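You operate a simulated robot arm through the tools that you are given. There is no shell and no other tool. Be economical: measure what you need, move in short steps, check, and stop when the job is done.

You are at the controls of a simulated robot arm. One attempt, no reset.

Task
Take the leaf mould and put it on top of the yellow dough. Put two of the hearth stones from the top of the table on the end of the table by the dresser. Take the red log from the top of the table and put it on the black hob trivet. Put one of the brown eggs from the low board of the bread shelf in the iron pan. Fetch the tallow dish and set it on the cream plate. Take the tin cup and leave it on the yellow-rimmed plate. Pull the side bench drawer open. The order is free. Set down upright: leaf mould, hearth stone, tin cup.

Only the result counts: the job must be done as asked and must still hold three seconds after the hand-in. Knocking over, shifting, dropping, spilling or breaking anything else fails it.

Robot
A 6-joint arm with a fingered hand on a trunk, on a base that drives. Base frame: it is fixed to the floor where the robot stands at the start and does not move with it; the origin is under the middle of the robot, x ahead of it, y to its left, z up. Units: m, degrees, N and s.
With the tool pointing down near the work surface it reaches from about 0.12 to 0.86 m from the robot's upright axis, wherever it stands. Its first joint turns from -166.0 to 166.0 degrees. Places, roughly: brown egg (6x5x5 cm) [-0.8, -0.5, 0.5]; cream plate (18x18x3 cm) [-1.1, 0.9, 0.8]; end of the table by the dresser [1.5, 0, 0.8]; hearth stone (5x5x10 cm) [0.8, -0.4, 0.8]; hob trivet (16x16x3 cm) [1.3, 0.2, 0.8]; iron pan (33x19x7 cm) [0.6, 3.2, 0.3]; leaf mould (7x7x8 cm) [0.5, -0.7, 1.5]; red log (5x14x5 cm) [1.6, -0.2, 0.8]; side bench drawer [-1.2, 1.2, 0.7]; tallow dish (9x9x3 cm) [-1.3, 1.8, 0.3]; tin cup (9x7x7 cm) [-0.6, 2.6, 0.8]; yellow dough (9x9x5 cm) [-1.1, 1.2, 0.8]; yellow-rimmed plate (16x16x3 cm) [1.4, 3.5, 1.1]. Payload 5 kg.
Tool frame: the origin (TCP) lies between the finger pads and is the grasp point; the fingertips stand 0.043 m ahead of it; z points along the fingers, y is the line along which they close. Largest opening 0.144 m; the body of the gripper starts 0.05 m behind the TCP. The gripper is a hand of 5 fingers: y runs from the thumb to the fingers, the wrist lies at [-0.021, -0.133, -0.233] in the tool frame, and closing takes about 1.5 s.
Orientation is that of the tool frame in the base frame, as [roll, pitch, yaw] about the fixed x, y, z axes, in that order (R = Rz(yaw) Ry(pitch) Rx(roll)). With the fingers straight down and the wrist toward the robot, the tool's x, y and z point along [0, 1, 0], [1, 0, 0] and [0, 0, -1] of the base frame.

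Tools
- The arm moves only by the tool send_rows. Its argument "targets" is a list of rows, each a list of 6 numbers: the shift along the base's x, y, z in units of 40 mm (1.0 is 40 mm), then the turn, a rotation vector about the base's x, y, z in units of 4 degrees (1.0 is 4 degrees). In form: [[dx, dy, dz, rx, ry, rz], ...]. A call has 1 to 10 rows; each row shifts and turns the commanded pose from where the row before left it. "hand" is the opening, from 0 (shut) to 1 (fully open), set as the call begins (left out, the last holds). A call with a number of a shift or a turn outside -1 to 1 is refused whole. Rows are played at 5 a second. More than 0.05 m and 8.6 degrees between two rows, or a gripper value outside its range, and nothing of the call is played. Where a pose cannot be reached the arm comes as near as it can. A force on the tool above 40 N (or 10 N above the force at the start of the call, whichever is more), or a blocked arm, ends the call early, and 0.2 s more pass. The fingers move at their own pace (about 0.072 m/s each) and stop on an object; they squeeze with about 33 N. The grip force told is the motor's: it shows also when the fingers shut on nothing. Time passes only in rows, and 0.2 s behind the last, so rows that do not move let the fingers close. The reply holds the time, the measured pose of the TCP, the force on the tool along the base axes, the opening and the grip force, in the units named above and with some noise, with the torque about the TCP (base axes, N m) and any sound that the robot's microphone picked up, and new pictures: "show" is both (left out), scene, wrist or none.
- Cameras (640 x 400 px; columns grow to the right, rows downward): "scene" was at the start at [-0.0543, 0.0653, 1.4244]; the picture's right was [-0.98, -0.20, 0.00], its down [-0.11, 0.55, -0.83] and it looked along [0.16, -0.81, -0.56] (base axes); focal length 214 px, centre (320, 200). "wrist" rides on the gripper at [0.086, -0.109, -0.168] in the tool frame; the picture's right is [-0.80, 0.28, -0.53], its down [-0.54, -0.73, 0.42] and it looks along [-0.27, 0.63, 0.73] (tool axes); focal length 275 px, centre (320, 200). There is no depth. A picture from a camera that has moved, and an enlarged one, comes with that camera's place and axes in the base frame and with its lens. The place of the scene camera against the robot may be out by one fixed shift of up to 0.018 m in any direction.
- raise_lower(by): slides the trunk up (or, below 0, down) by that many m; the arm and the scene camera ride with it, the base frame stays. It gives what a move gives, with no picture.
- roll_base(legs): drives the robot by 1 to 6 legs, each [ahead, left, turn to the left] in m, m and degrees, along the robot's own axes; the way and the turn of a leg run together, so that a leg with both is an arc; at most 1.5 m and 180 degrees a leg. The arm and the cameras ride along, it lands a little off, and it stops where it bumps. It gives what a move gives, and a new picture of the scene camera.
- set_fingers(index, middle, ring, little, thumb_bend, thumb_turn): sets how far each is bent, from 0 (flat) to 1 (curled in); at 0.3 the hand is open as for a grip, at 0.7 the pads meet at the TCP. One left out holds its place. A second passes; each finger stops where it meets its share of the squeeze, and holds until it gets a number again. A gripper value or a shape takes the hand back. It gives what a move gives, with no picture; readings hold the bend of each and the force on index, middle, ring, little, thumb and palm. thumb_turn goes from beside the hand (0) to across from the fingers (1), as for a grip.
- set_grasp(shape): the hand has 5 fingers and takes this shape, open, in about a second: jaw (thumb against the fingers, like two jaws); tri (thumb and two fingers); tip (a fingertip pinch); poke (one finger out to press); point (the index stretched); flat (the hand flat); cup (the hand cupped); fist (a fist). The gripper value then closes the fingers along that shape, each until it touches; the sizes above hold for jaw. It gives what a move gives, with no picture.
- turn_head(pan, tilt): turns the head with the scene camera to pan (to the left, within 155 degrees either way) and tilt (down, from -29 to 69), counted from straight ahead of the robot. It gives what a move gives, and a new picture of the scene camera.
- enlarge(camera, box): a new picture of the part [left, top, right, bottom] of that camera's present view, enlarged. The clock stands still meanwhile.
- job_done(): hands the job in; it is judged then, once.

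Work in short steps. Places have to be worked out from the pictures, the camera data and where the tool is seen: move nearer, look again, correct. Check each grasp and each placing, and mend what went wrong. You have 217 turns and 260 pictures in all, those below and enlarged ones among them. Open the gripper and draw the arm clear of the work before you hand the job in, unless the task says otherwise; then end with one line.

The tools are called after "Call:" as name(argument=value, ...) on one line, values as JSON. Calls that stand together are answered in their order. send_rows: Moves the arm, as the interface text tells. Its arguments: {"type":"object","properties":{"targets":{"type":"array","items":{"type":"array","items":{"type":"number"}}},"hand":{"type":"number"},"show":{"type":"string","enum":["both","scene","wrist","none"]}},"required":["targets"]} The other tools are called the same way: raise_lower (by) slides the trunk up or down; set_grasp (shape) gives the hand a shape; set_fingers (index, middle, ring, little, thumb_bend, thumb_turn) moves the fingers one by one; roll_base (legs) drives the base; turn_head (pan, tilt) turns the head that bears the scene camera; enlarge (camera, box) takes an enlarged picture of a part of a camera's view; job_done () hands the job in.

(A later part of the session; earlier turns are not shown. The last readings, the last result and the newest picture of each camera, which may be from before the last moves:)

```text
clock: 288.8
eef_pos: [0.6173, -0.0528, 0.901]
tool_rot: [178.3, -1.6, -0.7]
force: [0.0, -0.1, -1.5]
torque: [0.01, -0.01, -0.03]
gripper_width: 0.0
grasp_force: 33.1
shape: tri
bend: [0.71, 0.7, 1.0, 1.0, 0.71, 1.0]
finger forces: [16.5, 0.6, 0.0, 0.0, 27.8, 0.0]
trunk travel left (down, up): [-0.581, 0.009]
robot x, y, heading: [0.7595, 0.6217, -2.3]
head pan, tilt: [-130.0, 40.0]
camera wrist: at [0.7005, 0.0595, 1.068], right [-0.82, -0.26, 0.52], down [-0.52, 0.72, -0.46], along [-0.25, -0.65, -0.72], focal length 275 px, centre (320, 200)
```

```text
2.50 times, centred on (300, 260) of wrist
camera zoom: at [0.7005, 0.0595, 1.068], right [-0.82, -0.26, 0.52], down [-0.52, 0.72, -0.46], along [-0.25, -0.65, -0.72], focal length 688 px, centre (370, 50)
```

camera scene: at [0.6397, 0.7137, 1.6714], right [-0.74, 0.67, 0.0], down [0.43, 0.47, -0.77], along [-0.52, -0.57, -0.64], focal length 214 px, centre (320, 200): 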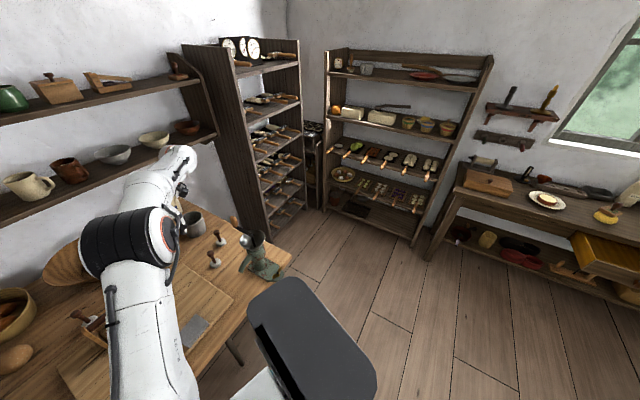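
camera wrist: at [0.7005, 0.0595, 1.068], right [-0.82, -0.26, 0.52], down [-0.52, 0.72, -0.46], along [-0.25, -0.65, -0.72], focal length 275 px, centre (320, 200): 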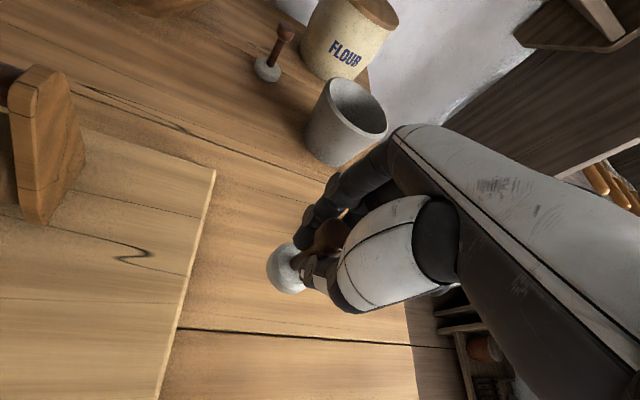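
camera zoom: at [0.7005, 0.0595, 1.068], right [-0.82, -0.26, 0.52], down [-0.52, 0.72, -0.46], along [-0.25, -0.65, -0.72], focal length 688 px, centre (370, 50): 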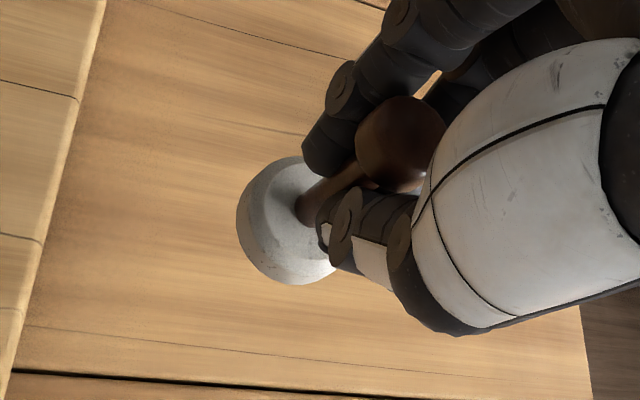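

The stone is held by its neck under the knob. I lift and carry it along the table's side to the far end.

Call:
send_rows(targets=[[0, 0, 1, 0, 0, 0], [0, 0, 1, 0, 0, 0], [0, 0, 1, 0, 0, 0], [0, 0, 0.8, 0, 0, 0]], show="none")

Call:
roll_base(legs=[[0.5485, 0.24, 0], [0, 0, 23.5]])

Call:
send_rows(targets=[[0, 0, 0, 0, 0, 0]], show="wrist")

```text
clock: 289.8
eef_pos: [0.6176, -0.0525, 1.0517]
tool_rot: [178.3, -1.6, -0.8]
force: [-0.3, 1.0, -1.2]
torque: [0.0, -0.02, 0.01]
gripper_width: 0.0002
grasp_force: 32.9
shape: tri
bend: [0.71, 0.7, 1.0, 1.0, 0.71, 1.0]
finger forces: [16.7, 0.6, 0.0, 0.0, 27.7, 0.0]
trunk travel left (down, up): [-0.581, 0.009]
robot x, y, heading: [0.7626, 0.6215, -2.4]
head pan, tilt: [-130.0, 40.0]
```

```text
clock: 294.4
eef_pos: [1.4537, 0.1602, 1.0512]
tool_rot: [178.1, -1.7, 22.7]
force: [0.1, 0.9, -1.6]
torque: [0.02, 0.02, 0.01]
gripper_width: 0.0
grasp_force: 33.3
shape: tri
bend: [0.71, 0.7, 1.0, 1.0, 0.71, 1.0]
finger forces: [16.9, 0.5, 0.0, 0.0, 27.8, 0.0]
trunk travel left (down, up): [-0.581, 0.009]
robot x, y, heading: [1.3196, 0.8385, 20.8]
head pan, tilt: [-130.0, 40.0]
camera scene: at [1.1679, 0.8763, 1.6714], right [-0.95, 0.33, 0.0], down [0.21, 0.61, -0.77], along [-0.25, -0.72, -0.64], focal length 214 px, centre (320, 200)
```

scene: 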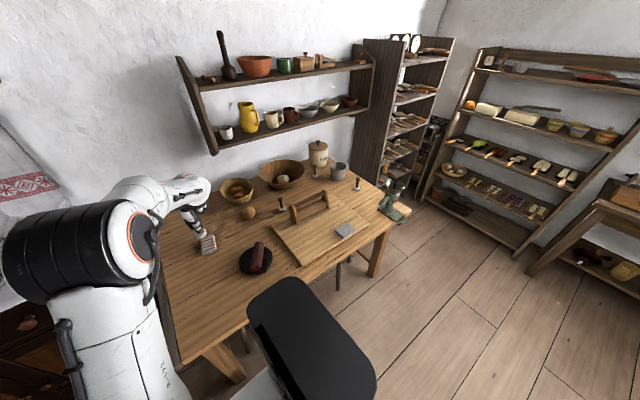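

```text
clock: 294.8
eef_pos: [1.4538, 0.1595, 1.0512]
tool_rot: [178.2, -1.6, 22.6]
force: [0.0, -0.4, -1.5]
torque: [0.02, -0.01, 0.02]
gripper_width: 0.0
grasp_force: 32.8
shape: tri
bend: [0.71, 0.7, 1.0, 1.0, 0.71, 1.0]
finger forces: [16.9, 0.5, 0.0, 0.1, 27.9, 0.1]
trunk travel left (down, up): [-0.581, 0.009]
robot x, y, heading: [1.3186, 0.8372, 21.0]
head pan, tilt: [-130.0, 40.0]
camera wrist: at [1.4857, 0.2952, 1.2172], right [-0.65, -0.56, 0.52], down [-0.76, 0.45, -0.46], along [0.02, -0.69, -0.72], focal length 275 px, centre (320, 200)
```

wrist: 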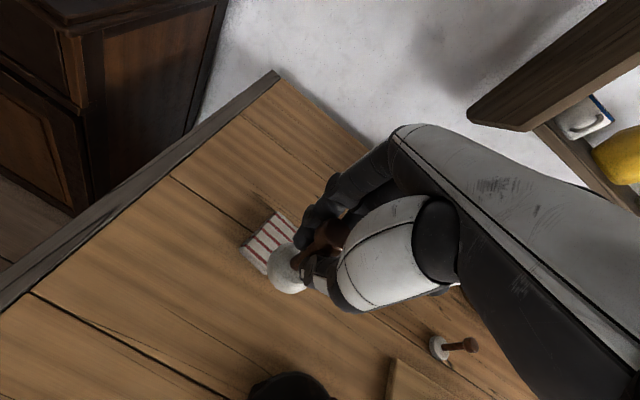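

I place this stone at about (1.575, 0.09), clear of the striped cloth. I move over and lower.

Call:
send_rows(targets=[[0.75, -0.43, 0, 0, 0, 0], [0.75, -0.43, 0, 0, 0, 0], [0.75, -0.43, 0, 0, 0, 0], [0.75, -0.43, 0, 0, 0, 0], [0, 0, -0.9, 0, 0, 0], [0, 0, -0.9, 0, 0, 0], [0, 0, -0.9, 0, 0, 0], [0, 0, -0.9, 0, 0, 0], [0, 0, -0.7, 0, 0, 0]], show="wrist")

Call:
enlarge(camera="wrist", box=[180, 180, 380, 340])

```text
clock: 296.8
eef_pos: [1.5738, 0.0901, 0.8816]
tool_rot: [178.2, -1.6, 22.6]
force: [1.1, -0.5, -1.0]
torque: [0.07, 0.01, -0.01]
gripper_width: 0.0
grasp_force: 33.3
shape: tri
bend: [0.71, 0.7, 1.0, 1.0, 0.71, 1.0]
finger forces: [17.2, 0.3, 0.0, 0.1, 27.9, 0.0]
trunk travel left (down, up): [-0.581, 0.009]
robot x, y, heading: [1.319, 0.8403, 20.8]
head pan, tilt: [-130.0, 40.0]
camera wrist: at [1.6057, 0.2264, 1.0464], right [-0.65, -0.56, 0.52], down [-0.76, 0.45, -0.46], along [0.02, -0.69, -0.72], focal length 275 px, centre (320, 200)
```

wrist: 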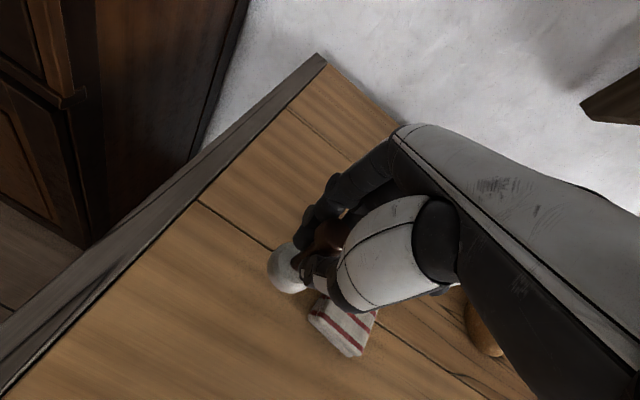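

```text
2.50 times, centred on (280, 260) of wrist
camera zoom: at [1.6057, 0.2264, 1.0464], right [-0.65, -0.56, 0.52], down [-0.76, 0.45, -0.46], along [0.02, -0.69, -0.72], focal length 688 px, centre (420, 50)
```

zoom: 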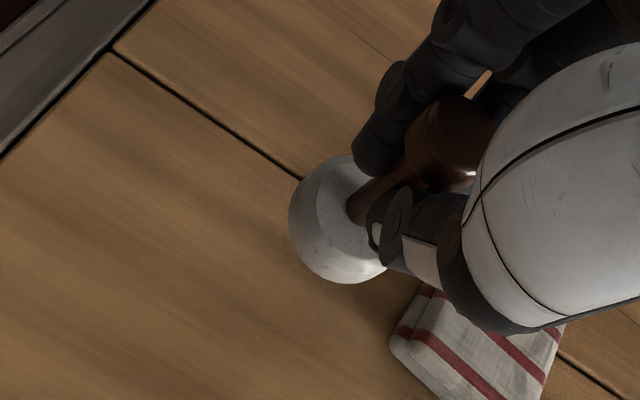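

Clear of the towel; I nudge 1.5 cm away from it and descend to contact.

Call:
send_rows(targets=[[0.38, 0.05, -0.2, 0, 0, 0], [0, 0, -0.25, 0, 0, 0], [0, 0, -0.2, 0, 0, 0], [0, 0, -0.12, 0, 0, 0], [0, 0, -0.12, 0, 0, 0], [0, 0, -0.12, 0, 0, 0], [0, 0, -0.12, 0, 0, 0], [0, 0, -0.12, 0, 0, 0]], show="none")

```text
clock: 298.7
eef_pos: [1.5889, 0.0882, 0.8397]
tool_rot: [177.3, -1.5, 22.6]
force: [0.2, 1.4, 15.3]
torque: [0.0, -0.18, 0.0]
gripper_width: 0.0
grasp_force: 33.0
shape: tri
bend: [0.71, 0.7, 1.0, 1.0, 0.71, 1.0]
finger forces: [22.0, 1.0, 0.0, 0.0, 35.0, 0.0]
trunk travel left (down, up): [-0.581, 0.009]
robot x, y, heading: [1.3154, 0.8351, 20.8]
head pan, tilt: [-130.0, 40.0]
stopped in row 8: the force on the tool passed its limit (the readings are from after the stop); the commanded pose is now the measured one
```

Contact at z≈0.842 as expected. I relieve and open.

Call:
send_rows(targets=[[0, 0, 0.08, 0, 0, 0], [0, 0, 0, 0, 0, 0], [0, 0, 0, 0, 0, 0]], hand=0.45, show="wrist")

```text
clock: 299.5
eef_pos: [1.5895, 0.0887, 0.8373]
tool_rot: [177.8, -1.6, 22.6]
force: [-0.7, 0.1, 0.0]
torque: [-0.02, -0.02, -0.05]
gripper_width: 0.0642
grasp_force: 0.1
shape: tri
bend: [0.74, 0.47, 0.99, 0.99, 0.72, 1.0]
finger forces: [0.1, 0.0, 0.1, 0.0, 0.1, 0.1]
trunk travel left (down, up): [-0.581, 0.009]
robot x, y, heading: [1.3207, 0.835, 20.9]
head pan, tilt: [-130.0, 40.0]
camera wrist: at [1.6211, 0.2269, 1.0027], right [-0.65, -0.55, 0.52], down [-0.76, 0.45, -0.47], along [0.02, -0.7, -0.71], focal length 275 px, centre (320, 200)
```

wrist: 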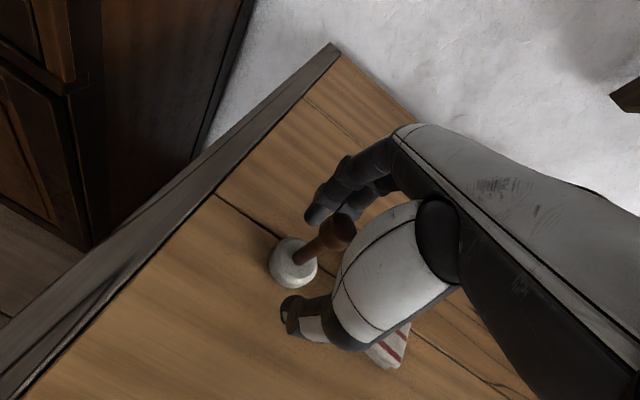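

The stone stands upright. I rise to 1.08 and check.

Call:
send_rows(targets=[[0, 0, 0.3, 0, 0, 0], [0, 0, 0.6, 0, 0, 0], [0, 0, 1, 0, 0, 0], [0, 0, 1, 0, 0, 0], [0, 0, 1, 0, 0, 0], [-0.3, 0.3, 1, 0, 0, 0], [-0.5, 0.4, 0.9, 0, 0, 0]], show="wrist")

```text
clock: 301.1
eef_pos: [1.5566, 0.1186, 1.0729]
tool_rot: [177.7, -1.6, 22.7]
force: [0.1, 0.5, -0.8]
torque: [-0.04, -0.04, 0.02]
gripper_width: 0.0647
grasp_force: 0.0
shape: tri
bend: [0.74, 0.47, 0.99, 0.99, 0.72, 1.0]
finger forces: [0.0, 0.0, 0.0, 0.0, 0.0, 0.0]
trunk travel left (down, up): [-0.581, 0.009]
robot x, y, heading: [1.3175, 0.8379, 21.0]
head pan, tilt: [-130.0, 40.0]
camera wrist: at [1.5886, 0.2552, 1.238], right [-0.65, -0.55, 0.52], down [-0.76, 0.45, -0.47], along [0.02, -0.7, -0.71], focal length 275 px, centre (320, 200)
```

wrist: 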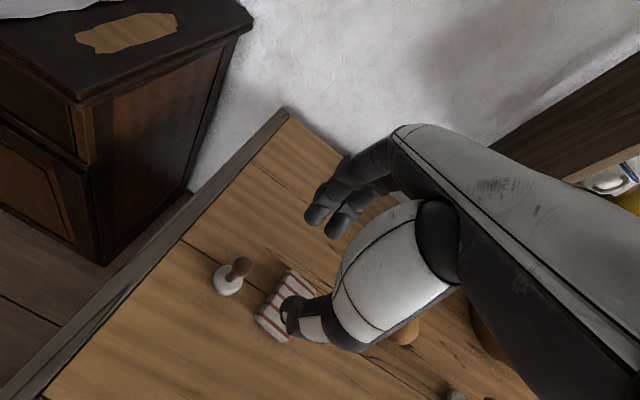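

The first stone stands upright at the table end. Now the stone at about (1.08, -0.12): I drive back along the side.

Call:
roll_base(legs=[[-0.501, -0.01, 0]])

Call:
send_rows(targets=[[0, 0, 0, 0, 0, 0]], show="wrist")

```text
clock: 304.0
eef_pos: [1.0899, -0.0719, 1.0729]
tool_rot: [177.6, -1.6, 22.1]
force: [0.0, 0.1, 0.3]
torque: [0.0, -0.01, 0.03]
gripper_width: 0.0645
grasp_force: 0.1
shape: tri
bend: [0.74, 0.47, 0.99, 0.99, 0.72, 1.0]
finger forces: [0.0, 0.0, 0.1, 0.1, 0.0, 0.0]
trunk travel left (down, up): [-0.581, 0.009]
robot x, y, heading: [0.8579, 0.6482, 20.3]
head pan, tilt: [-130.0, 40.0]
camera scene: at [0.7047, 0.6908, 1.6714], right [-0.94, 0.33, 0.0], down [0.21, 0.61, -0.77], along [-0.25, -0.72, -0.64], focal length 214 px, centre (320, 200)
```

scene: 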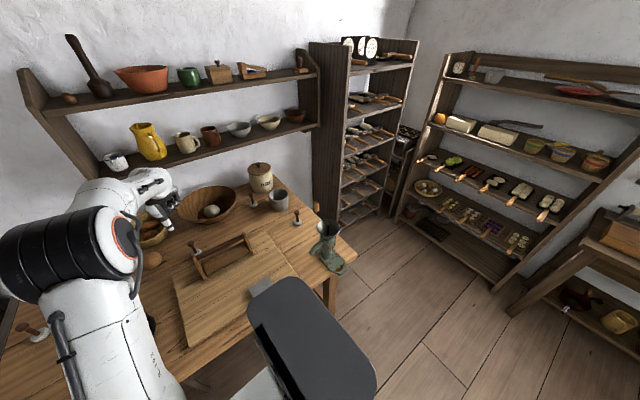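

```text
clock: 304.4
eef_pos: [1.0909, -0.0707, 1.0726]
tool_rot: [177.6, -1.5, 22.2]
force: [0.3, -0.7, -1.0]
torque: [0.02, 0.02, -0.04]
gripper_width: 0.0644
grasp_force: 0.1
shape: tri
bend: [0.74, 0.47, 0.99, 0.99, 0.72, 1.0]
finger forces: [0.1, 0.1, 0.0, 0.1, 0.0, 0.0]
trunk travel left (down, up): [-0.581, 0.009]
robot x, y, heading: [0.8594, 0.6526, 20.8]
head pan, tilt: [-130.0, 40.0]
camera wrist: at [1.1225, 0.0661, 1.2376], right [-0.65, -0.55, 0.52], down [-0.76, 0.45, -0.47], along [0.02, -0.7, -0.71], focal length 275 px, centre (320, 200)
```

wrist: 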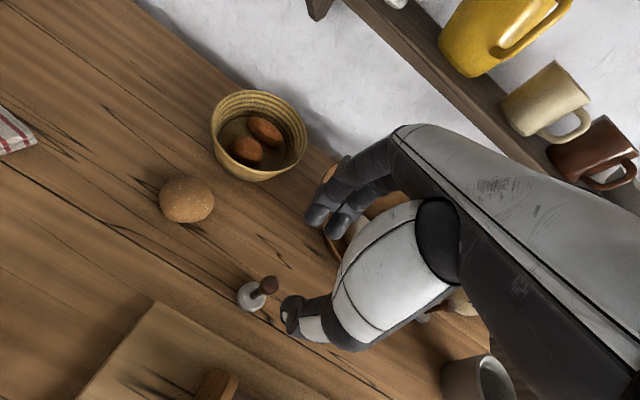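

Stone at (1.085, -0.122). I lower the trunk 10 cm for better reach, move over it and check.

Call:
raise_lower(by=-0.1)

Call:
send_rows(targets=[[-0.05, -0.43, 0, 0, 0, 0], [-0.05, -0.43, 0, 0, 0, 0], [-0.05, -0.43, -0.4, 0, 0, 0]], hand=0.5, show="wrist")

Call:
enlarge(camera="wrist", box=[220, 180, 380, 340])

```text
clock: 305.7
eef_pos: [1.0903, -0.0717, 0.9735]
tool_rot: [177.6, -1.6, 22.3]
force: [0.2, -1.1, -0.8]
torque: [-0.01, 0.01, -0.01]
gripper_width: 0.0642
grasp_force: 0.0
shape: tri
bend: [0.74, 0.47, 0.99, 0.99, 0.72, 1.0]
finger forces: [0.0, 0.0, 0.1, 0.0, 0.0, 0.0]
trunk travel left (down, up): [-0.481, 0.109]
robot x, y, heading: [0.8551, 0.6488, 20.6]
head pan, tilt: [-130.0, 40.0]
```

```text
clock: 306.5
eef_pos: [1.0853, -0.1236, 0.9579]
tool_rot: [177.5, -1.6, 22.4]
force: [0.3, 0.1, 0.5]
torque: [0.03, 0.03, -0.01]
gripper_width: 0.0715
grasp_force: 0.1
shape: tri
bend: [0.74, 0.45, 0.99, 0.99, 0.7, 1.0]
finger forces: [0.0, 0.1, 0.1, 0.0, 0.0, 0.0]
trunk travel left (down, up): [-0.481, 0.109]
robot x, y, heading: [0.8587, 0.65, 20.8]
head pan, tilt: [-130.0, 40.0]
camera wrist: at [1.117, 0.0136, 1.1217], right [-0.65, -0.55, 0.52], down [-0.76, 0.45, -0.47], along [0.02, -0.7, -0.71], focal length 275 px, centre (320, 200)
```

wrist: 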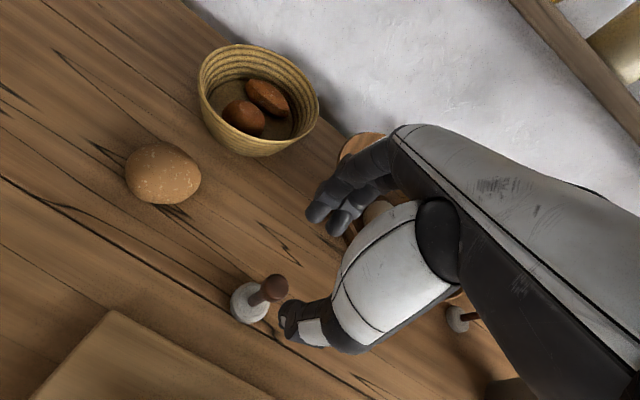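

```text
2.50 times, centred on (300, 260) of wrist
camera zoom: at [1.117, 0.0136, 1.1217], right [-0.65, -0.55, 0.52], down [-0.76, 0.45, -0.47], along [0.02, -0.7, -0.71], focal length 688 px, centre (370, 50)
```

zoom: 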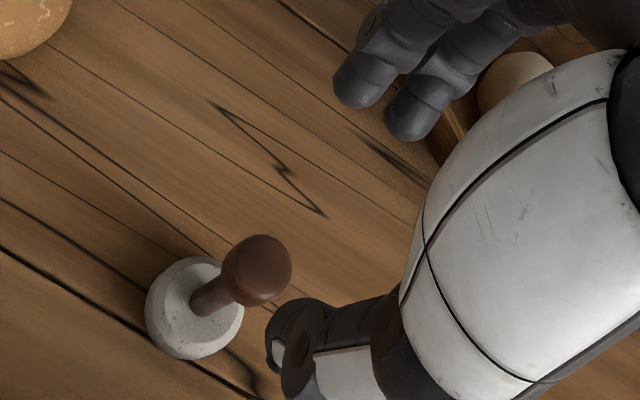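

Well centred. I descend to the knob and close.

Call:
send_rows(targets=[[-0.1, 0.08, -0.7, 0, 0, 0], [0, 0, -0.7, 0, 0, 0], [0, 0, -0.7, 0, 0, 0], [0, 0, -0.75, 0, 0, 0]], show="none")

Call:
send_rows(targets=[[0, 0, 0, 0, 0, 0], [0, 0, 0, 0, 0, 0], [0, 0, 0, 0, 0, 0], [0, 0, 0, 0, 0, 0], [0, 0, 0, 0, 0, 0], [0, 0, 0, 0, 0, 0]], hand=0, show="none")

Call:
send_rows(targets=[[0, 0, 0.3, 0, 0, 0], [0, 0, 0.5, 0, 0, 0], [0, 0, 0.7, 0, 0, 0]], show="wrist")

```text
clock: 307.5
eef_pos: [1.0814, -0.1194, 0.8428]
tool_rot: [177.6, -1.6, 22.3]
force: [0.3, 0.3, 0.6]
torque: [0.03, 0.0, -0.02]
gripper_width: 0.0715
grasp_force: 0.1
shape: tri
bend: [0.74, 0.45, 0.99, 0.99, 0.7, 1.0]
finger forces: [0.1, 0.0, 0.0, 0.0, 0.1, 0.0]
trunk travel left (down, up): [-0.481, 0.109]
robot x, y, heading: [0.8564, 0.6507, 20.9]
head pan, tilt: [-130.0, 40.0]
```

```text
clock: 308.9
eef_pos: [1.0797, -0.1198, 0.8442]
tool_rot: [177.6, -1.7, 22.4]
force: [0.5, 0.4, 0.7]
torque: [0.03, -0.01, -0.03]
gripper_width: 0.0017
grasp_force: 32.8
shape: tri
bend: [0.7, 0.7, 1.0, 1.0, 0.71, 1.0]
finger forces: [13.2, 11.2, 0.1, 0.0, 28.2, 0.1]
trunk travel left (down, up): [-0.481, 0.109]
robot x, y, heading: [0.8519, 0.6489, 20.5]
head pan, tilt: [-130.0, 40.0]
```

```text
clock: 309.7
eef_pos: [1.0794, -0.1193, 0.9021]
tool_rot: [177.7, -1.6, 22.1]
force: [-0.2, -0.3, -0.9]
torque: [0.0, 0.0, -0.02]
gripper_width: 0.0014
grasp_force: 33.0
shape: tri
bend: [0.7, 0.7, 1.0, 1.0, 0.71, 1.0]
finger forces: [13.4, 11.2, 0.0, 0.0, 28.1, 0.0]
trunk travel left (down, up): [-0.481, 0.109]
robot x, y, heading: [0.8569, 0.6509, 20.6]
head pan, tilt: [-130.0, 40.0]
camera wrist: at [1.1117, 0.0178, 1.0664], right [-0.65, -0.55, 0.52], down [-0.76, 0.46, -0.47], along [0.02, -0.7, -0.71], focal length 275 px, centre (320, 200)
```

wrist: 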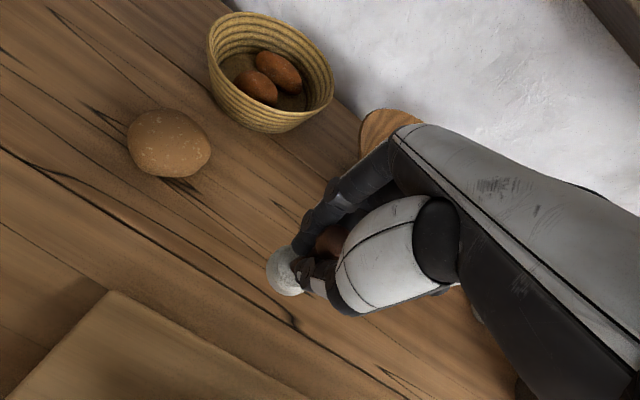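

Held. I raise and carry it to the table end beside the first stone, aiming for (1.48, 0.15).

Call:
send_rows(targets=[[0, 0, 1, 0, 0, 0], [0, 0, 1, 0, 0, 0], [0, 0, 1, 0, 0, 0], [0, 0, 0.8, 0, 0, 0]], show="none")

Call:
roll_base(legs=[[0.469, 0.111, 0]])

Call:
send_rows(targets=[[0, 0, 0, 0, 0, 0]], show="wrist")

```text
clock: 310.7
eef_pos: [1.0795, -0.1205, 1.0554]
tool_rot: [177.8, -1.6, 22.2]
force: [-0.2, 0.3, -1.6]
torque: [0.02, 0.02, -0.01]
gripper_width: 0.0013
grasp_force: 32.4
shape: tri
bend: [0.7, 0.7, 1.0, 1.0, 0.71, 1.0]
finger forces: [13.5, 11.3, 0.1, 0.1, 28.1, 0.0]
trunk travel left (down, up): [-0.481, 0.109]
robot x, y, heading: [0.857, 0.653, 20.9]
head pan, tilt: [-130.0, 40.0]
```

```text
clock: 313.6
eef_pos: [1.4803, 0.1487, 1.0545]
tool_rot: [177.6, -1.6, 22.2]
force: [0.3, -0.5, -1.3]
torque: [0.01, 0.0, 0.02]
gripper_width: 0.0018
grasp_force: 33.2
shape: tri
bend: [0.7, 0.7, 1.0, 1.0, 0.71, 1.0]
finger forces: [13.4, 11.4, 0.0, 0.1, 28.0, 0.1]
trunk travel left (down, up): [-0.481, 0.109]
robot x, y, heading: [1.2561, 0.9173, 20.4]
head pan, tilt: [-130.0, 40.0]
camera scene: at [1.1062, 0.9605, 1.5714], right [-0.94, 0.33, 0.0], down [0.21, 0.61, -0.77], along [-0.26, -0.72, -0.64], focal length 214 px, centre (320, 200)
```

scene: 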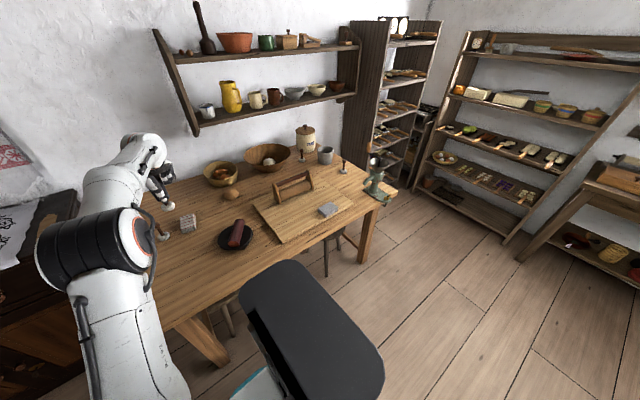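

```text
clock: 314.0
eef_pos: [1.4799, 0.1483, 1.0544]
tool_rot: [177.6, -1.7, 22.2]
force: [0.3, 0.5, -0.9]
torque: [-0.03, -0.03, 0.03]
gripper_width: 0.0017
grasp_force: 33.2
shape: tri
bend: [0.7, 0.7, 1.0, 1.0, 0.71, 1.0]
finger forces: [13.5, 11.4, 0.0, 0.0, 28.0, 0.0]
trunk travel left (down, up): [-0.481, 0.109]
robot x, y, heading: [1.2581, 0.9178, 20.7]
head pan, tilt: [-130.0, 40.0]
camera wrist: at [1.5125, 0.2857, 1.2191], right [-0.65, -0.55, 0.52], down [-0.76, 0.46, -0.47], along [0.02, -0.7, -0.71], focal length 275 px, centre (320, 200)
```

wrist: 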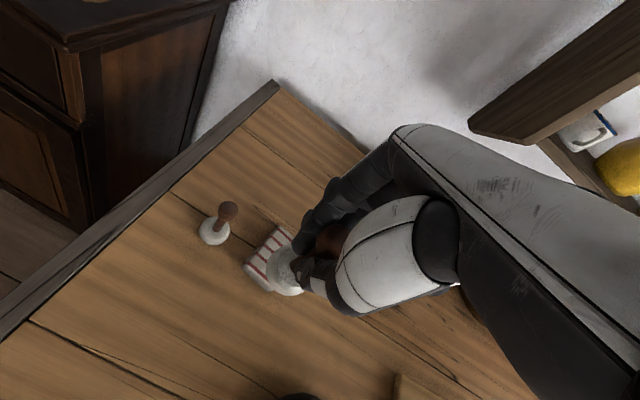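

Position is right. I lower onto the table.

Call:
send_rows(targets=[[0, 0, -0.9, 0, 0, 0], [0, 0, -0.9, 0, 0, 0], [0, 0, -0.9, 0, 0, 0], [0, 0, -0.9, 0, 0, 0], [0, 0, -0.8, 0, 0, 0]], show="wrist")

Call:
send_rows(targets=[[0, 0, -0.25, 0, 0, 0], [0, 0, -0.12, 0, 0, 0], [0, 0, -0.12, 0, 0, 0], [0, 0, -0.12, 0, 0, 0], [0, 0, -0.12, 0, 0, 0], [0, 0, -0.12, 0, 0, 0]], show="none")

```text
clock: 315.2
eef_pos: [1.4805, 0.149, 0.8824]
tool_rot: [177.6, -1.5, 22.2]
force: [-0.1, -0.1, -0.7]
torque: [0.03, 0.02, -0.01]
gripper_width: 0.0013
grasp_force: 33.0
shape: tri
bend: [0.7, 0.71, 1.0, 1.0, 0.71, 1.0]
finger forces: [13.6, 11.5, 0.0, 0.0, 28.0, 0.1]
trunk travel left (down, up): [-0.481, 0.109]
robot x, y, heading: [1.258, 0.9199, 20.5]
head pan, tilt: [-130.0, 40.0]
camera wrist: at [1.5128, 0.2869, 1.0457], right [-0.65, -0.55, 0.52], down [-0.76, 0.46, -0.47], along [0.02, -0.7, -0.71], focal length 275 px, centre (320, 200)
```

wrist: 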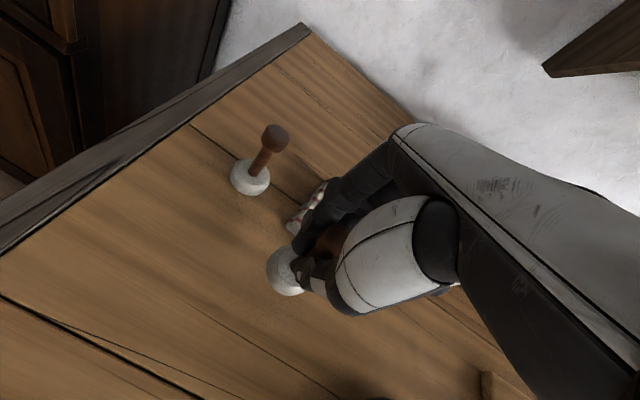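

```text
clock: 316.6
eef_pos: [1.4814, 0.1488, 0.8449]
tool_rot: [177.6, -1.6, 22.2]
force: [-0.5, -0.1, -1.2]
torque: [-0.02, 0.01, 0.01]
gripper_width: 0.0017
grasp_force: 32.8
shape: tri
bend: [0.7, 0.71, 1.0, 1.0, 0.71, 1.0]
finger forces: [13.7, 11.5, 0.1, 0.0, 27.9, 0.0]
trunk travel left (down, up): [-0.481, 0.109]
robot x, y, heading: [1.2576, 0.9216, 20.6]
head pan, tilt: [-130.0, 40.0]
```

No contact yet; a few more millimetres.

Call:
send_rows(targets=[[0, 0, -0.1, 0, 0, 0], [0, 0, -0.1, 0, 0, 0], [0, 0, -0.1, 0, 0, 0], [0, 0, -0.1, 0, 0, 0]], show="none")

```text
clock: 317.6
eef_pos: [1.4819, 0.1445, 0.842]
tool_rot: [176.6, -1.4, 22.2]
force: [0.0, 0.3, 13.1]
torque: [0.11, -0.03, -0.05]
gripper_width: 0.0027
grasp_force: 32.9
shape: tri
bend: [0.7, 0.71, 1.0, 1.0, 0.72, 1.0]
finger forces: [19.3, 14.0, 0.0, 0.0, 32.6, 0.0]
trunk travel left (down, up): [-0.481, 0.109]
robot x, y, heading: [1.2593, 0.9206, 20.7]
head pan, tilt: [-130.0, 40.0]
stopped in row 4: the force on the tool passed its limit (the readings are from after the stop); the commanded pose is now the measured one
```

Contact. I relieve and open.

Call:
send_rows(targets=[[0, 0, 0.08, 0, 0, 0], [0, 0, 0, 0, 0, 0], [0, 0, 0, 0, 0, 0]], hand=0.4, show="wrist")

```text
clock: 318.4
eef_pos: [1.4824, 0.1463, 0.8394]
tool_rot: [177.2, -1.4, 22.2]
force: [0.0, 0.1, 0.3]
torque: [0.05, 0.01, -0.04]
gripper_width: 0.0571
grasp_force: 0.0
shape: tri
bend: [0.74, 0.49, 0.99, 0.99, 0.73, 1.0]
finger forces: [0.0, 0.1, 0.0, 0.0, 0.0, 0.0]
trunk travel left (down, up): [-0.481, 0.109]
robot x, y, heading: [1.2572, 0.9213, 20.4]
head pan, tilt: [-130.0, 40.0]
camera wrist: at [1.5135, 0.2849, 1.003], right [-0.65, -0.54, 0.53], down [-0.76, 0.45, -0.47], along [0.02, -0.71, -0.71], focal length 275 px, centre (320, 200)
```

wrist: 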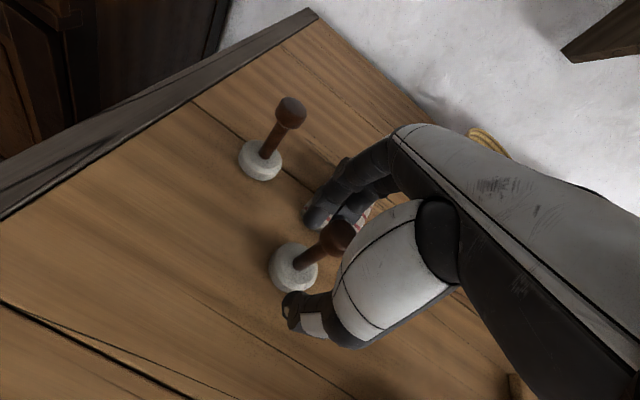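

Stands upright. I rise straight and check.

Call:
send_rows(targets=[[0, 0, 0.3, 0, 0, 0], [0, 0, 0.6, 0, 0, 0], [0, 0, 1, 0, 0, 0], [0, 0, 1, 0, 0, 0], [0, 0, 1, 0, 0, 0], [0, 0, 1, 0, 0, 0], [0, 0, 1, 0, 0, 0]], show="wrist")

```text
clock: 320.0
eef_pos: [1.4842, 0.1447, 1.0753]
tool_rot: [177.1, -1.5, 22.0]
force: [0.0, -0.2, -0.5]
torque: [-0.04, -0.03, -0.02]
gripper_width: 0.057
grasp_force: 0.1
shape: tri
bend: [0.74, 0.49, 0.99, 0.99, 0.73, 1.0]
finger forces: [0.0, 0.0, 0.0, 0.0, 0.0, 0.0]
trunk travel left (down, up): [-0.481, 0.109]
robot x, y, heading: [1.2572, 0.9201, 20.5]
head pan, tilt: [-130.0, 40.0]
camera wrist: at [1.5158, 0.2841, 1.2387], right [-0.65, -0.54, 0.53], down [-0.76, 0.45, -0.47], along [0.02, -0.71, -0.71], focal length 275 px, centre (320, 200)
```

wrist: 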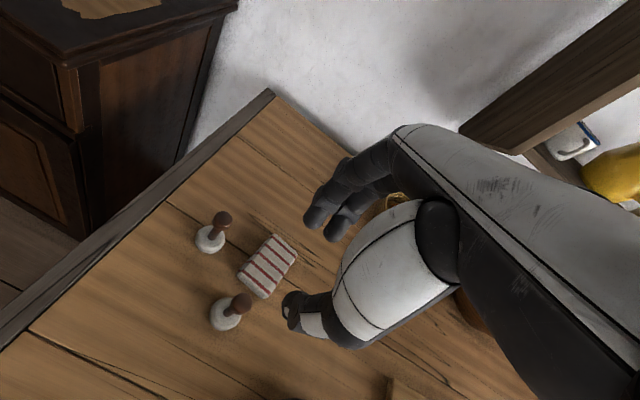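

Both stones stand upright at the table end. Last item: the egg. I retract the hand, then drive round to the start area facing the bread shelf.

Call:
send_rows(targets=[[-0.28, 0.95, 0, 0, 0, 0], [-0.28, 0.95, 0, 0, 0, 0], [-0.28, 0.95, 0, 0, 0, 0], [-0.28, 0.95, 0, 0, 0, 0], [-0.28, 0.95, 0, 0, 0, 0], [-0.28, 0.95, 0, 0, 0, 0], [-0.28, 0.95, 0, 0, 0, 0], [-0.28, 0.95, 0, 0, 0, 0]], show="none")

Call:
roll_base(legs=[[-1.33, 0.316, 0], [0, 0, -90.5], [0.739, -0.163, 0]])

Call:
turn_head(pan=-85, tilt=35)

Call:
enlarge(camera="scene", box=[150, 160, 350, 310])

```text
clock: 321.8
eef_pos: [1.3918, 0.449, 1.076]
tool_rot: [177.0, -1.4, 22.1]
force: [0.0, 0.1, 0.2]
torque: [0.02, 0.01, 0.03]
gripper_width: 0.0577
grasp_force: 0.0
shape: tri
bend: [0.74, 0.49, 0.99, 0.99, 0.73, 1.0]
finger forces: [0.0, 0.0, 0.1, 0.0, 0.1, 0.0]
trunk travel left (down, up): [-0.481, 0.109]
robot x, y, heading: [1.2556, 0.9195, 20.4]
head pan, tilt: [-130.0, 40.0]
```

```text
clock: 336.0
eef_pos: [-0.4052, -0.1686, 1.0755]
tool_rot: [177.1, -1.5, -65.2]
force: [0.5, -0.4, 0.1]
torque: [0.02, -0.03, 0.02]
gripper_width: 0.0573
grasp_force: 0.1
shape: tri
bend: [0.74, 0.49, 0.99, 0.99, 0.73, 1.0]
finger forces: [0.0, 0.0, 0.0, 0.1, 0.0, 0.0]
trunk travel left (down, up): [-0.481, 0.109]
robot x, y, heading: [0.0606, -0.0129, -66.6]
head pan, tilt: [-130.0, 40.0]
camera scene: at [0.086, 0.1257, 1.5714], right [0.29, 0.96, 0.0], down [0.62, -0.18, -0.77], along [-0.73, 0.22, -0.64], focal length 214 px, centre (320, 200)
```

scene: 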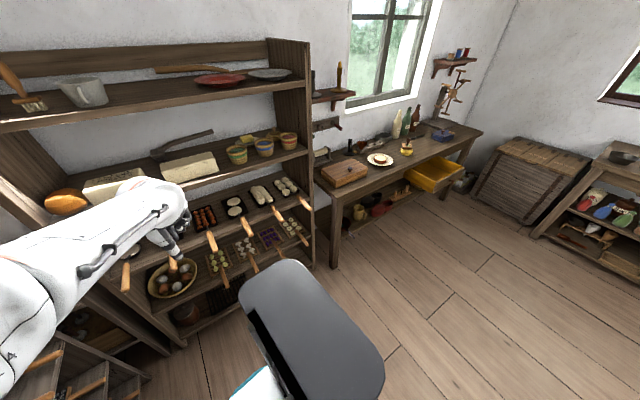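

```text
clock: 337.1
eef_pos: [-0.4054, -0.1684, 1.0758]
tool_rot: [177.1, -1.5, -65.2]
force: [-1.1, 0.4, 0.4]
torque: [0.02, 0.01, 0.0]
gripper_width: 0.0574
grasp_force: 0.0
shape: tri
bend: [0.74, 0.49, 0.99, 0.99, 0.73, 1.0]
finger forces: [0.0, 0.1, 0.1, 0.0, 0.1, 0.0]
trunk travel left (down, up): [-0.481, 0.109]
robot x, y, heading: [0.0595, -0.0131, -66.8]
head pan, tilt: [-85.0, 35.0]
camera scene: at [0.0898, 0.0597, 1.579], right [-0.47, 0.88, 0.0], down [0.51, 0.27, -0.82], along [-0.72, -0.39, -0.57], focal length 214 px, centre (320, 200)
```

scene: 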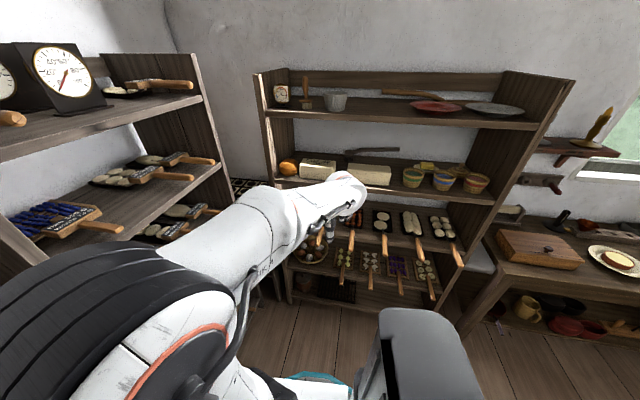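

```text
2.67 times, centred on (250, 235) of scene
camera zoom: at [0.0898, 0.0597, 1.579], right [-0.47, 0.88, 0.0], down [0.51, 0.27, -0.82], along [-0.72, -0.39, -0.57], focal length 572 px, centre (507, 107)
```

zoom: 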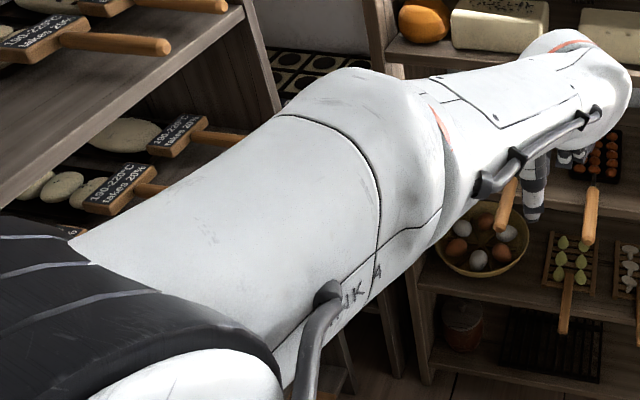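

The eggs lie in a bowl at the left end of the low board (~(-0.74, -0.46, 0.5)). I lower the trunk and shift the hand in front of it for a wrist view.

Call:
raise_lower(by=-0.35)

Call:
send_rows(targets=[[0, -0.9, 0, 0, 0, 0], [0, -0.9, 0, 0, 0, 0], [0, -0.9, 0, 0, 0, 0], [0, -0.9, 0, 0, 0, 0], [0, -0.9, 0, 0, 0, 0]], show="wrist")

```text
clock: 340.6
eef_pos: [-0.4052, -0.1678, 0.7257]
tool_rot: [176.9, -1.5, -65.1]
force: [1.0, 0.6, 0.1]
torque: [0.01, -0.02, -0.04]
gripper_width: 0.0576
grasp_force: 0.1
shape: tri
bend: [0.74, 0.49, 0.99, 0.99, 0.73, 1.0]
finger forces: [0.0, 0.0, 0.0, 0.1, 0.0, 0.0]
trunk travel left (down, up): [-0.131, 0.459]
robot x, y, heading: [0.0596, -0.0136, -67.0]
head pan, tilt: [-85.0, 35.0]
```

```text
clock: 341.8
eef_pos: [-0.4057, -0.3497, 0.7271]
tool_rot: [177.0, -1.6, -65.2]
force: [-0.4, 0.8, 0.4]
torque: [-0.05, 0.0, 0.01]
gripper_width: 0.0574
grasp_force: 0.0
shape: tri
bend: [0.74, 0.49, 0.99, 0.99, 0.73, 1.0]
finger forces: [0.1, 0.0, 0.0, 0.1, 0.1, 0.1]
trunk travel left (down, up): [-0.131, 0.459]
robot x, y, heading: [0.0614, -0.0096, -66.6]
head pan, tilt: [-85.0, 35.0]
camera wrist: at [-0.2649, -0.3754, 0.8897], right [-0.57, 0.63, 0.53], down [0.41, 0.78, -0.47], along [-0.71, -0.05, -0.71], focal length 275 px, centre (320, 200)
```

wrist: 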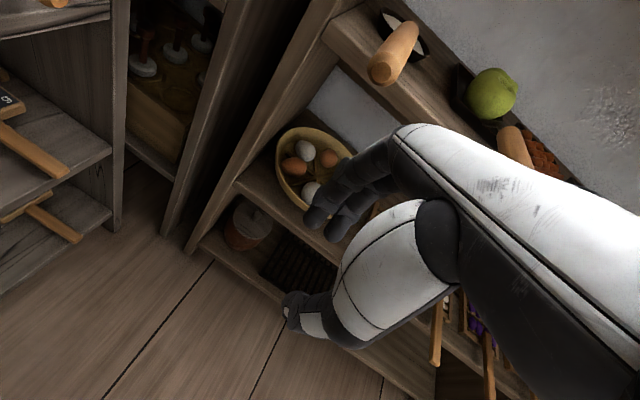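

I enlarge the bowl to choose an egg.

Call:
enlarge(camera="wrist", box=[250, 110, 370, 230])

```text
3.33 times, centred on (310, 170) of wrist
camera zoom: at [-0.2649, -0.3754, 0.8897], right [-0.57, 0.63, 0.53], down [0.41, 0.78, -0.47], along [-0.71, -0.05, -0.71], focal length 918 px, centre (353, 300)
```

zoom: 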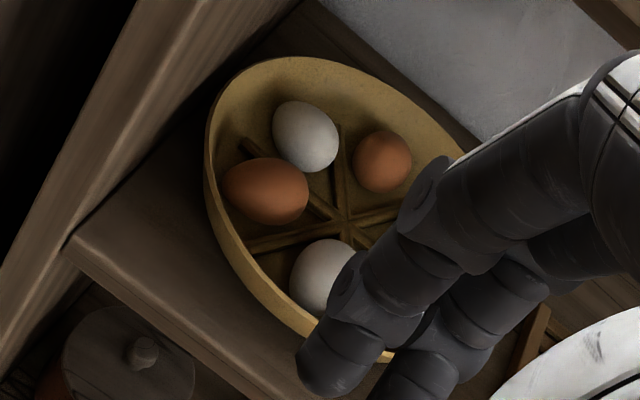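

The eggs sit in separate compartments. I look with the head camera to see all of them and pick the best isolated brown egg.

Call:
turn_head(pan=-90, tilt=30)

Call:
enlarge(camera="scene", box=[240, 120, 440, 270])

```text
clock: 342.4
eef_pos: [-0.407, -0.3495, 0.726]
tool_rot: [177.0, -1.4, -65.2]
force: [-0.4, -1.2, -0.3]
torque: [0.03, 0.01, 0.0]
gripper_width: 0.0575
grasp_force: 0.0
shape: tri
bend: [0.74, 0.49, 0.99, 0.99, 0.73, 1.0]
finger forces: [0.0, 0.1, 0.0, 0.0, 0.1, 0.0]
trunk travel left (down, up): [-0.131, 0.459]
robot x, y, heading: [0.0594, -0.0124, -66.6]
head pan, tilt: [-90.0, 30.0]
camera scene: at [0.0844, 0.0655, 1.2367], right [-0.4, 0.92, 0.0], down [0.46, 0.2, -0.87], along [-0.79, -0.34, -0.5], focal length 214 px, centre (320, 200)
```

scene: 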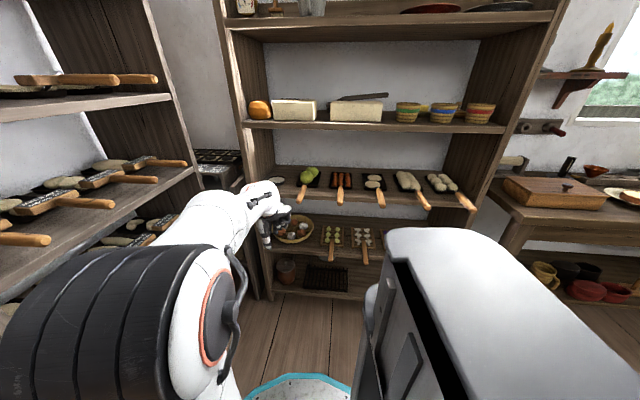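

```text
2.67 times, centred on (340, 195) of scene
camera zoom: at [0.0844, 0.0655, 1.2367], right [-0.4, 0.92, 0.0], down [0.46, 0.2, -0.87], along [-0.79, -0.34, -0.5], focal length 572 px, centre (267, 213)
```

zoom: 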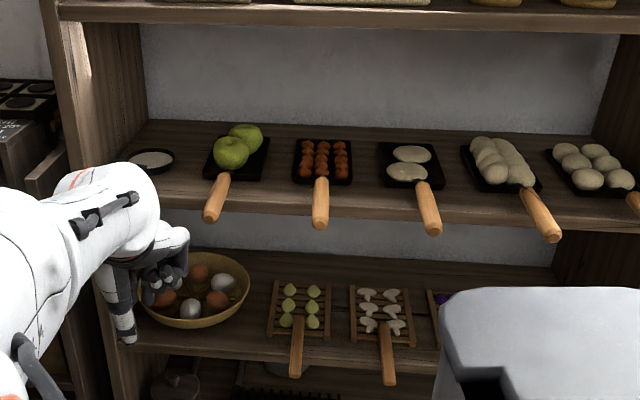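

Six eggs form a ring; the front-right brown egg (about (-0.704, -0.383, 0.49)) has free space toward the bowl centre. I lower and turn the hand so the thumb goes on its outer side and the fingers on the inner side, keeping the wrist between the peel handles.

Call:
raise_lower(by=-0.11)

Call:
send_rows(targets=[[0, 0, 0, 0, 0, 1], [0, 0, 0, 0, 0, 1], [0, 0, 0, 0, 0, 1], [0, 0, 0, 0, 0, 1], [0, 0, 0, 0, 0, 1], [0, 0, 0, 0, 0, 1], [0, 0, 0, 0, 0, 1], [0, 0, 0, 0, 0, 1], [0, 0, 0, 0, 0, 1], [0, 0, 0, 0, 0, 1]], hand=0.5, show="none")

Call:
send_rows(targets=[[0, 0.4, 0, 0, 0, 1], [-0.1, 0.4, 0, 0, 0, 1], [-0.1, 0.4, 0, 0, 0, 1]], show="wrist")

```text
clock: 343.8
eef_pos: [-0.4073, -0.3499, 0.6167]
tool_rot: [177.0, -1.6, -65.1]
force: [0.2, 0.1, 0.6]
torque: [0.01, 0.02, -0.01]
gripper_width: 0.0574
grasp_force: 0.0
shape: tri
bend: [0.74, 0.49, 0.99, 0.99, 0.73, 1.0]
finger forces: [0.0, 0.0, 0.0, 0.0, 0.0, 0.0]
trunk travel left (down, up): [-0.021, 0.569]
robot x, y, heading: [0.0624, -0.0137, -66.5]
head pan, tilt: [-90.0, 30.0]
```

```text
clock: 346.0
eef_pos: [-0.4058, -0.3488, 0.6164]
tool_rot: [177.0, -1.4, -25.0]
force: [0.0, 0.5, 0.4]
torque: [-0.02, -0.04, 0.02]
gripper_width: 0.0715
grasp_force: 0.0
shape: tri
bend: [0.74, 0.45, 0.99, 0.99, 0.7, 1.0]
finger forces: [0.0, 0.0, 0.0, 0.1, 0.0, 0.1]
trunk travel left (down, up): [-0.021, 0.569]
robot x, y, heading: [0.0578, -0.0141, -66.7]
head pan, tilt: [-90.0, 30.0]
```

```text
clock: 346.8
eef_pos: [-0.414, -0.3044, 0.6162]
tool_rot: [177.0, -1.4, -13.1]
force: [0.0, 0.4, 0.5]
torque: [0.01, 0.02, 0.01]
gripper_width: 0.0714
grasp_force: 0.0
shape: tri
bend: [0.74, 0.45, 0.99, 0.99, 0.7, 1.0]
finger forces: [0.0, 0.1, 0.0, 0.0, 0.0, 0.0]
trunk travel left (down, up): [-0.021, 0.569]
robot x, y, heading: [0.0628, -0.0124, -66.7]
head pan, tilt: [-90.0, 30.0]
camera wrist: at [-0.3081, -0.2077, 0.7794], right [-0.85, -0.07, 0.53], down [-0.36, 0.8, -0.47], along [-0.39, -0.59, -0.71], focal length 275 px, centre (320, 200)
```

wrist: 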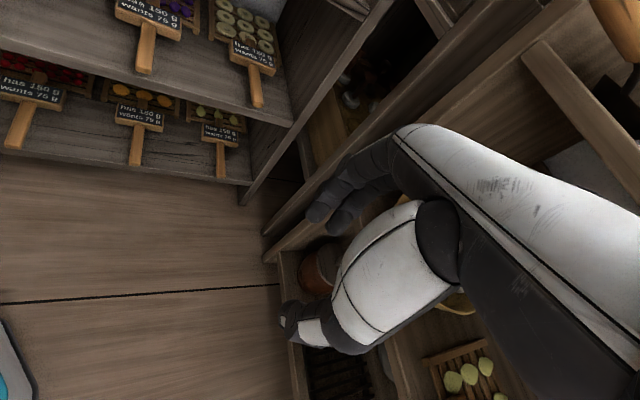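

The bowl is hidden behind the thumb from here; I move in 0.24 m at this height and look.

Call:
roll_base(legs=[[-0.0295, -0.238, 0]])

Call:
send_rows(targets=[[0, 0, 0, 0, 0, 0]], show="wrist")

```text
clock: 348.4
eef_pos: [-0.5863, -0.3529, 0.6121]
tool_rot: [177.4, -2.4, -13.1]
force: [2.1, 0.1, -0.7]
torque: [-0.12, 0.25, -0.17]
gripper_width: 0.0717
grasp_force: 0.1
shape: tri
bend: [0.74, 0.45, 0.99, 0.99, 0.7, 1.0]
finger forces: [0.1, 0.0, 0.1, 0.0, 0.1, 2.0]
trunk travel left (down, up): [-0.021, 0.569]
robot x, y, heading: [-0.115, -0.0621, -66.7]
head pan, tilt: [-90.0, 30.0]
stopped in leg 1: the force on the tool passed its limit (the readings are from after the stop); the commanded pose is now the measured one
camera scene: at [-0.0925, 0.0141, 1.1269], right [-0.39, 0.92, 0.0], down [0.46, 0.2, -0.87], along [-0.8, -0.34, -0.5], focal length 214 px, centre (320, 200)
```

scene: 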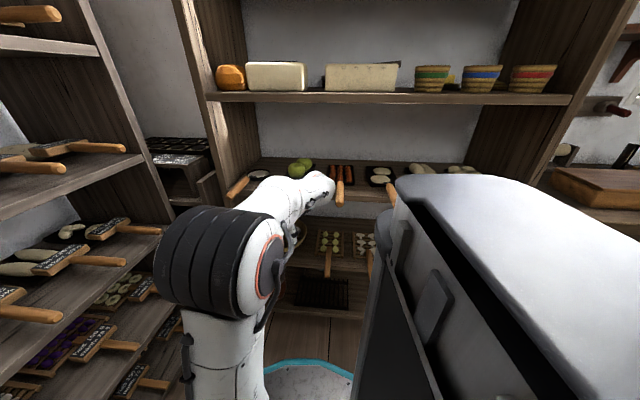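

```text
clock: 348.8
eef_pos: [-0.5864, -0.353, 0.6118]
tool_rot: [177.3, -2.4, -13.0]
force: [1.3, 0.9, -2.0]
torque: [-0.14, 0.24, -0.14]
gripper_width: 0.0718
grasp_force: 0.0
shape: tri
bend: [0.74, 0.45, 0.99, 0.99, 0.7, 1.0]
finger forces: [0.0, 0.1, 0.0, 0.1, 0.0, 2.1]
trunk travel left (down, up): [-0.021, 0.569]
robot x, y, heading: [-0.1162, -0.0602, -67.0]
head pan, tilt: [-90.0, 30.0]
camera wrist: at [-0.4828, -0.2579, 0.7772], right [-0.86, -0.07, 0.51], down [-0.35, 0.81, -0.48], along [-0.38, -0.59, -0.71], focal length 275 px, centre (320, 200)
```

wrist: 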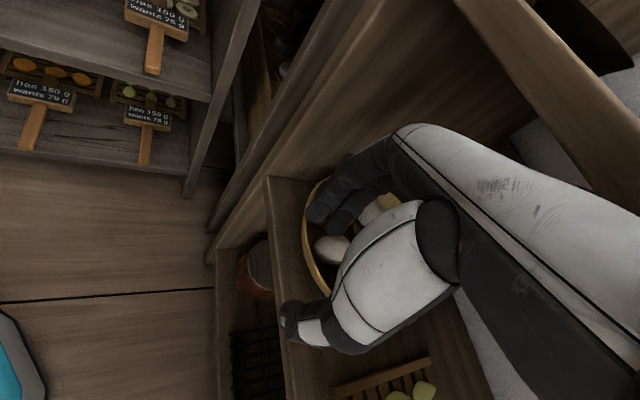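

The hand's back touched something (likely a peel handle). I back off at once and inspect.

Call:
roll_base(legs=[[0.018, 0.14, 0]])

Call:
enlarge(camera="scene", box=[190, 130, 410, 300])

```text
clock: 350.1
eef_pos: [-0.4522, -0.3165, 0.6117]
tool_rot: [177.3, -2.4, -13.0]
force: [0.1, 0.2, -0.5]
torque: [0.0, 0.0, -0.02]
gripper_width: 0.0719
grasp_force: 0.1
shape: tri
bend: [0.74, 0.45, 0.99, 0.99, 0.7, 1.0]
finger forces: [0.0, 0.0, 0.1, 0.0, 0.1, 0.0]
trunk travel left (down, up): [-0.021, 0.569]
robot x, y, heading: [0.0169, -0.0259, -66.5]
head pan, tilt: [-90.0, 30.0]
camera scene: at [0.0409, 0.052, 1.1268], right [-0.4, 0.92, 0.0], down [0.46, 0.2, -0.87], along [-0.8, -0.34, -0.5], focal length 214 px, centre (320, 200)
```

scene: 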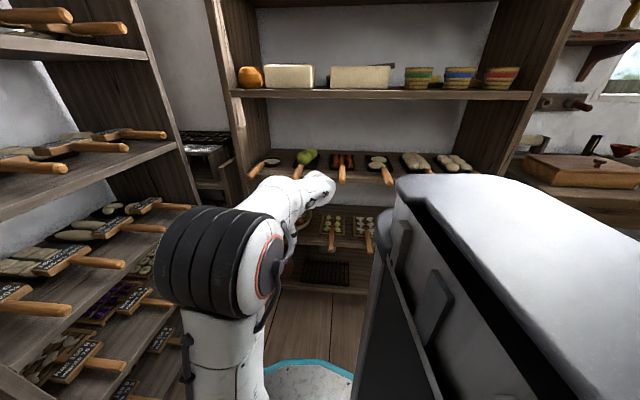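

```text
2.35 times, centred on (300, 215) of scene
camera zoom: at [0.0409, 0.052, 1.1268], right [-0.4, 0.92, 0.0], down [0.46, 0.2, -0.87], along [-0.8, -0.34, -0.5], focal length 505 px, centre (367, 165)
```

zoom: 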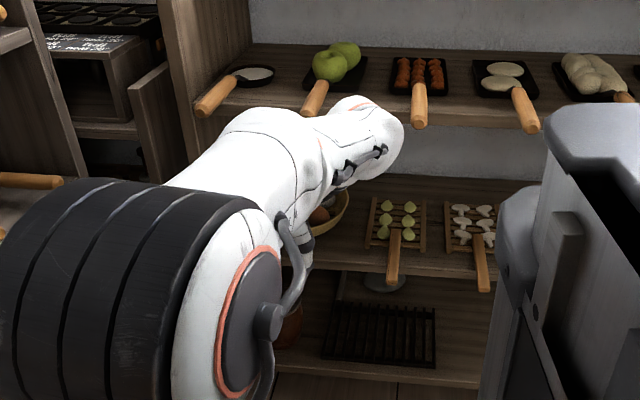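

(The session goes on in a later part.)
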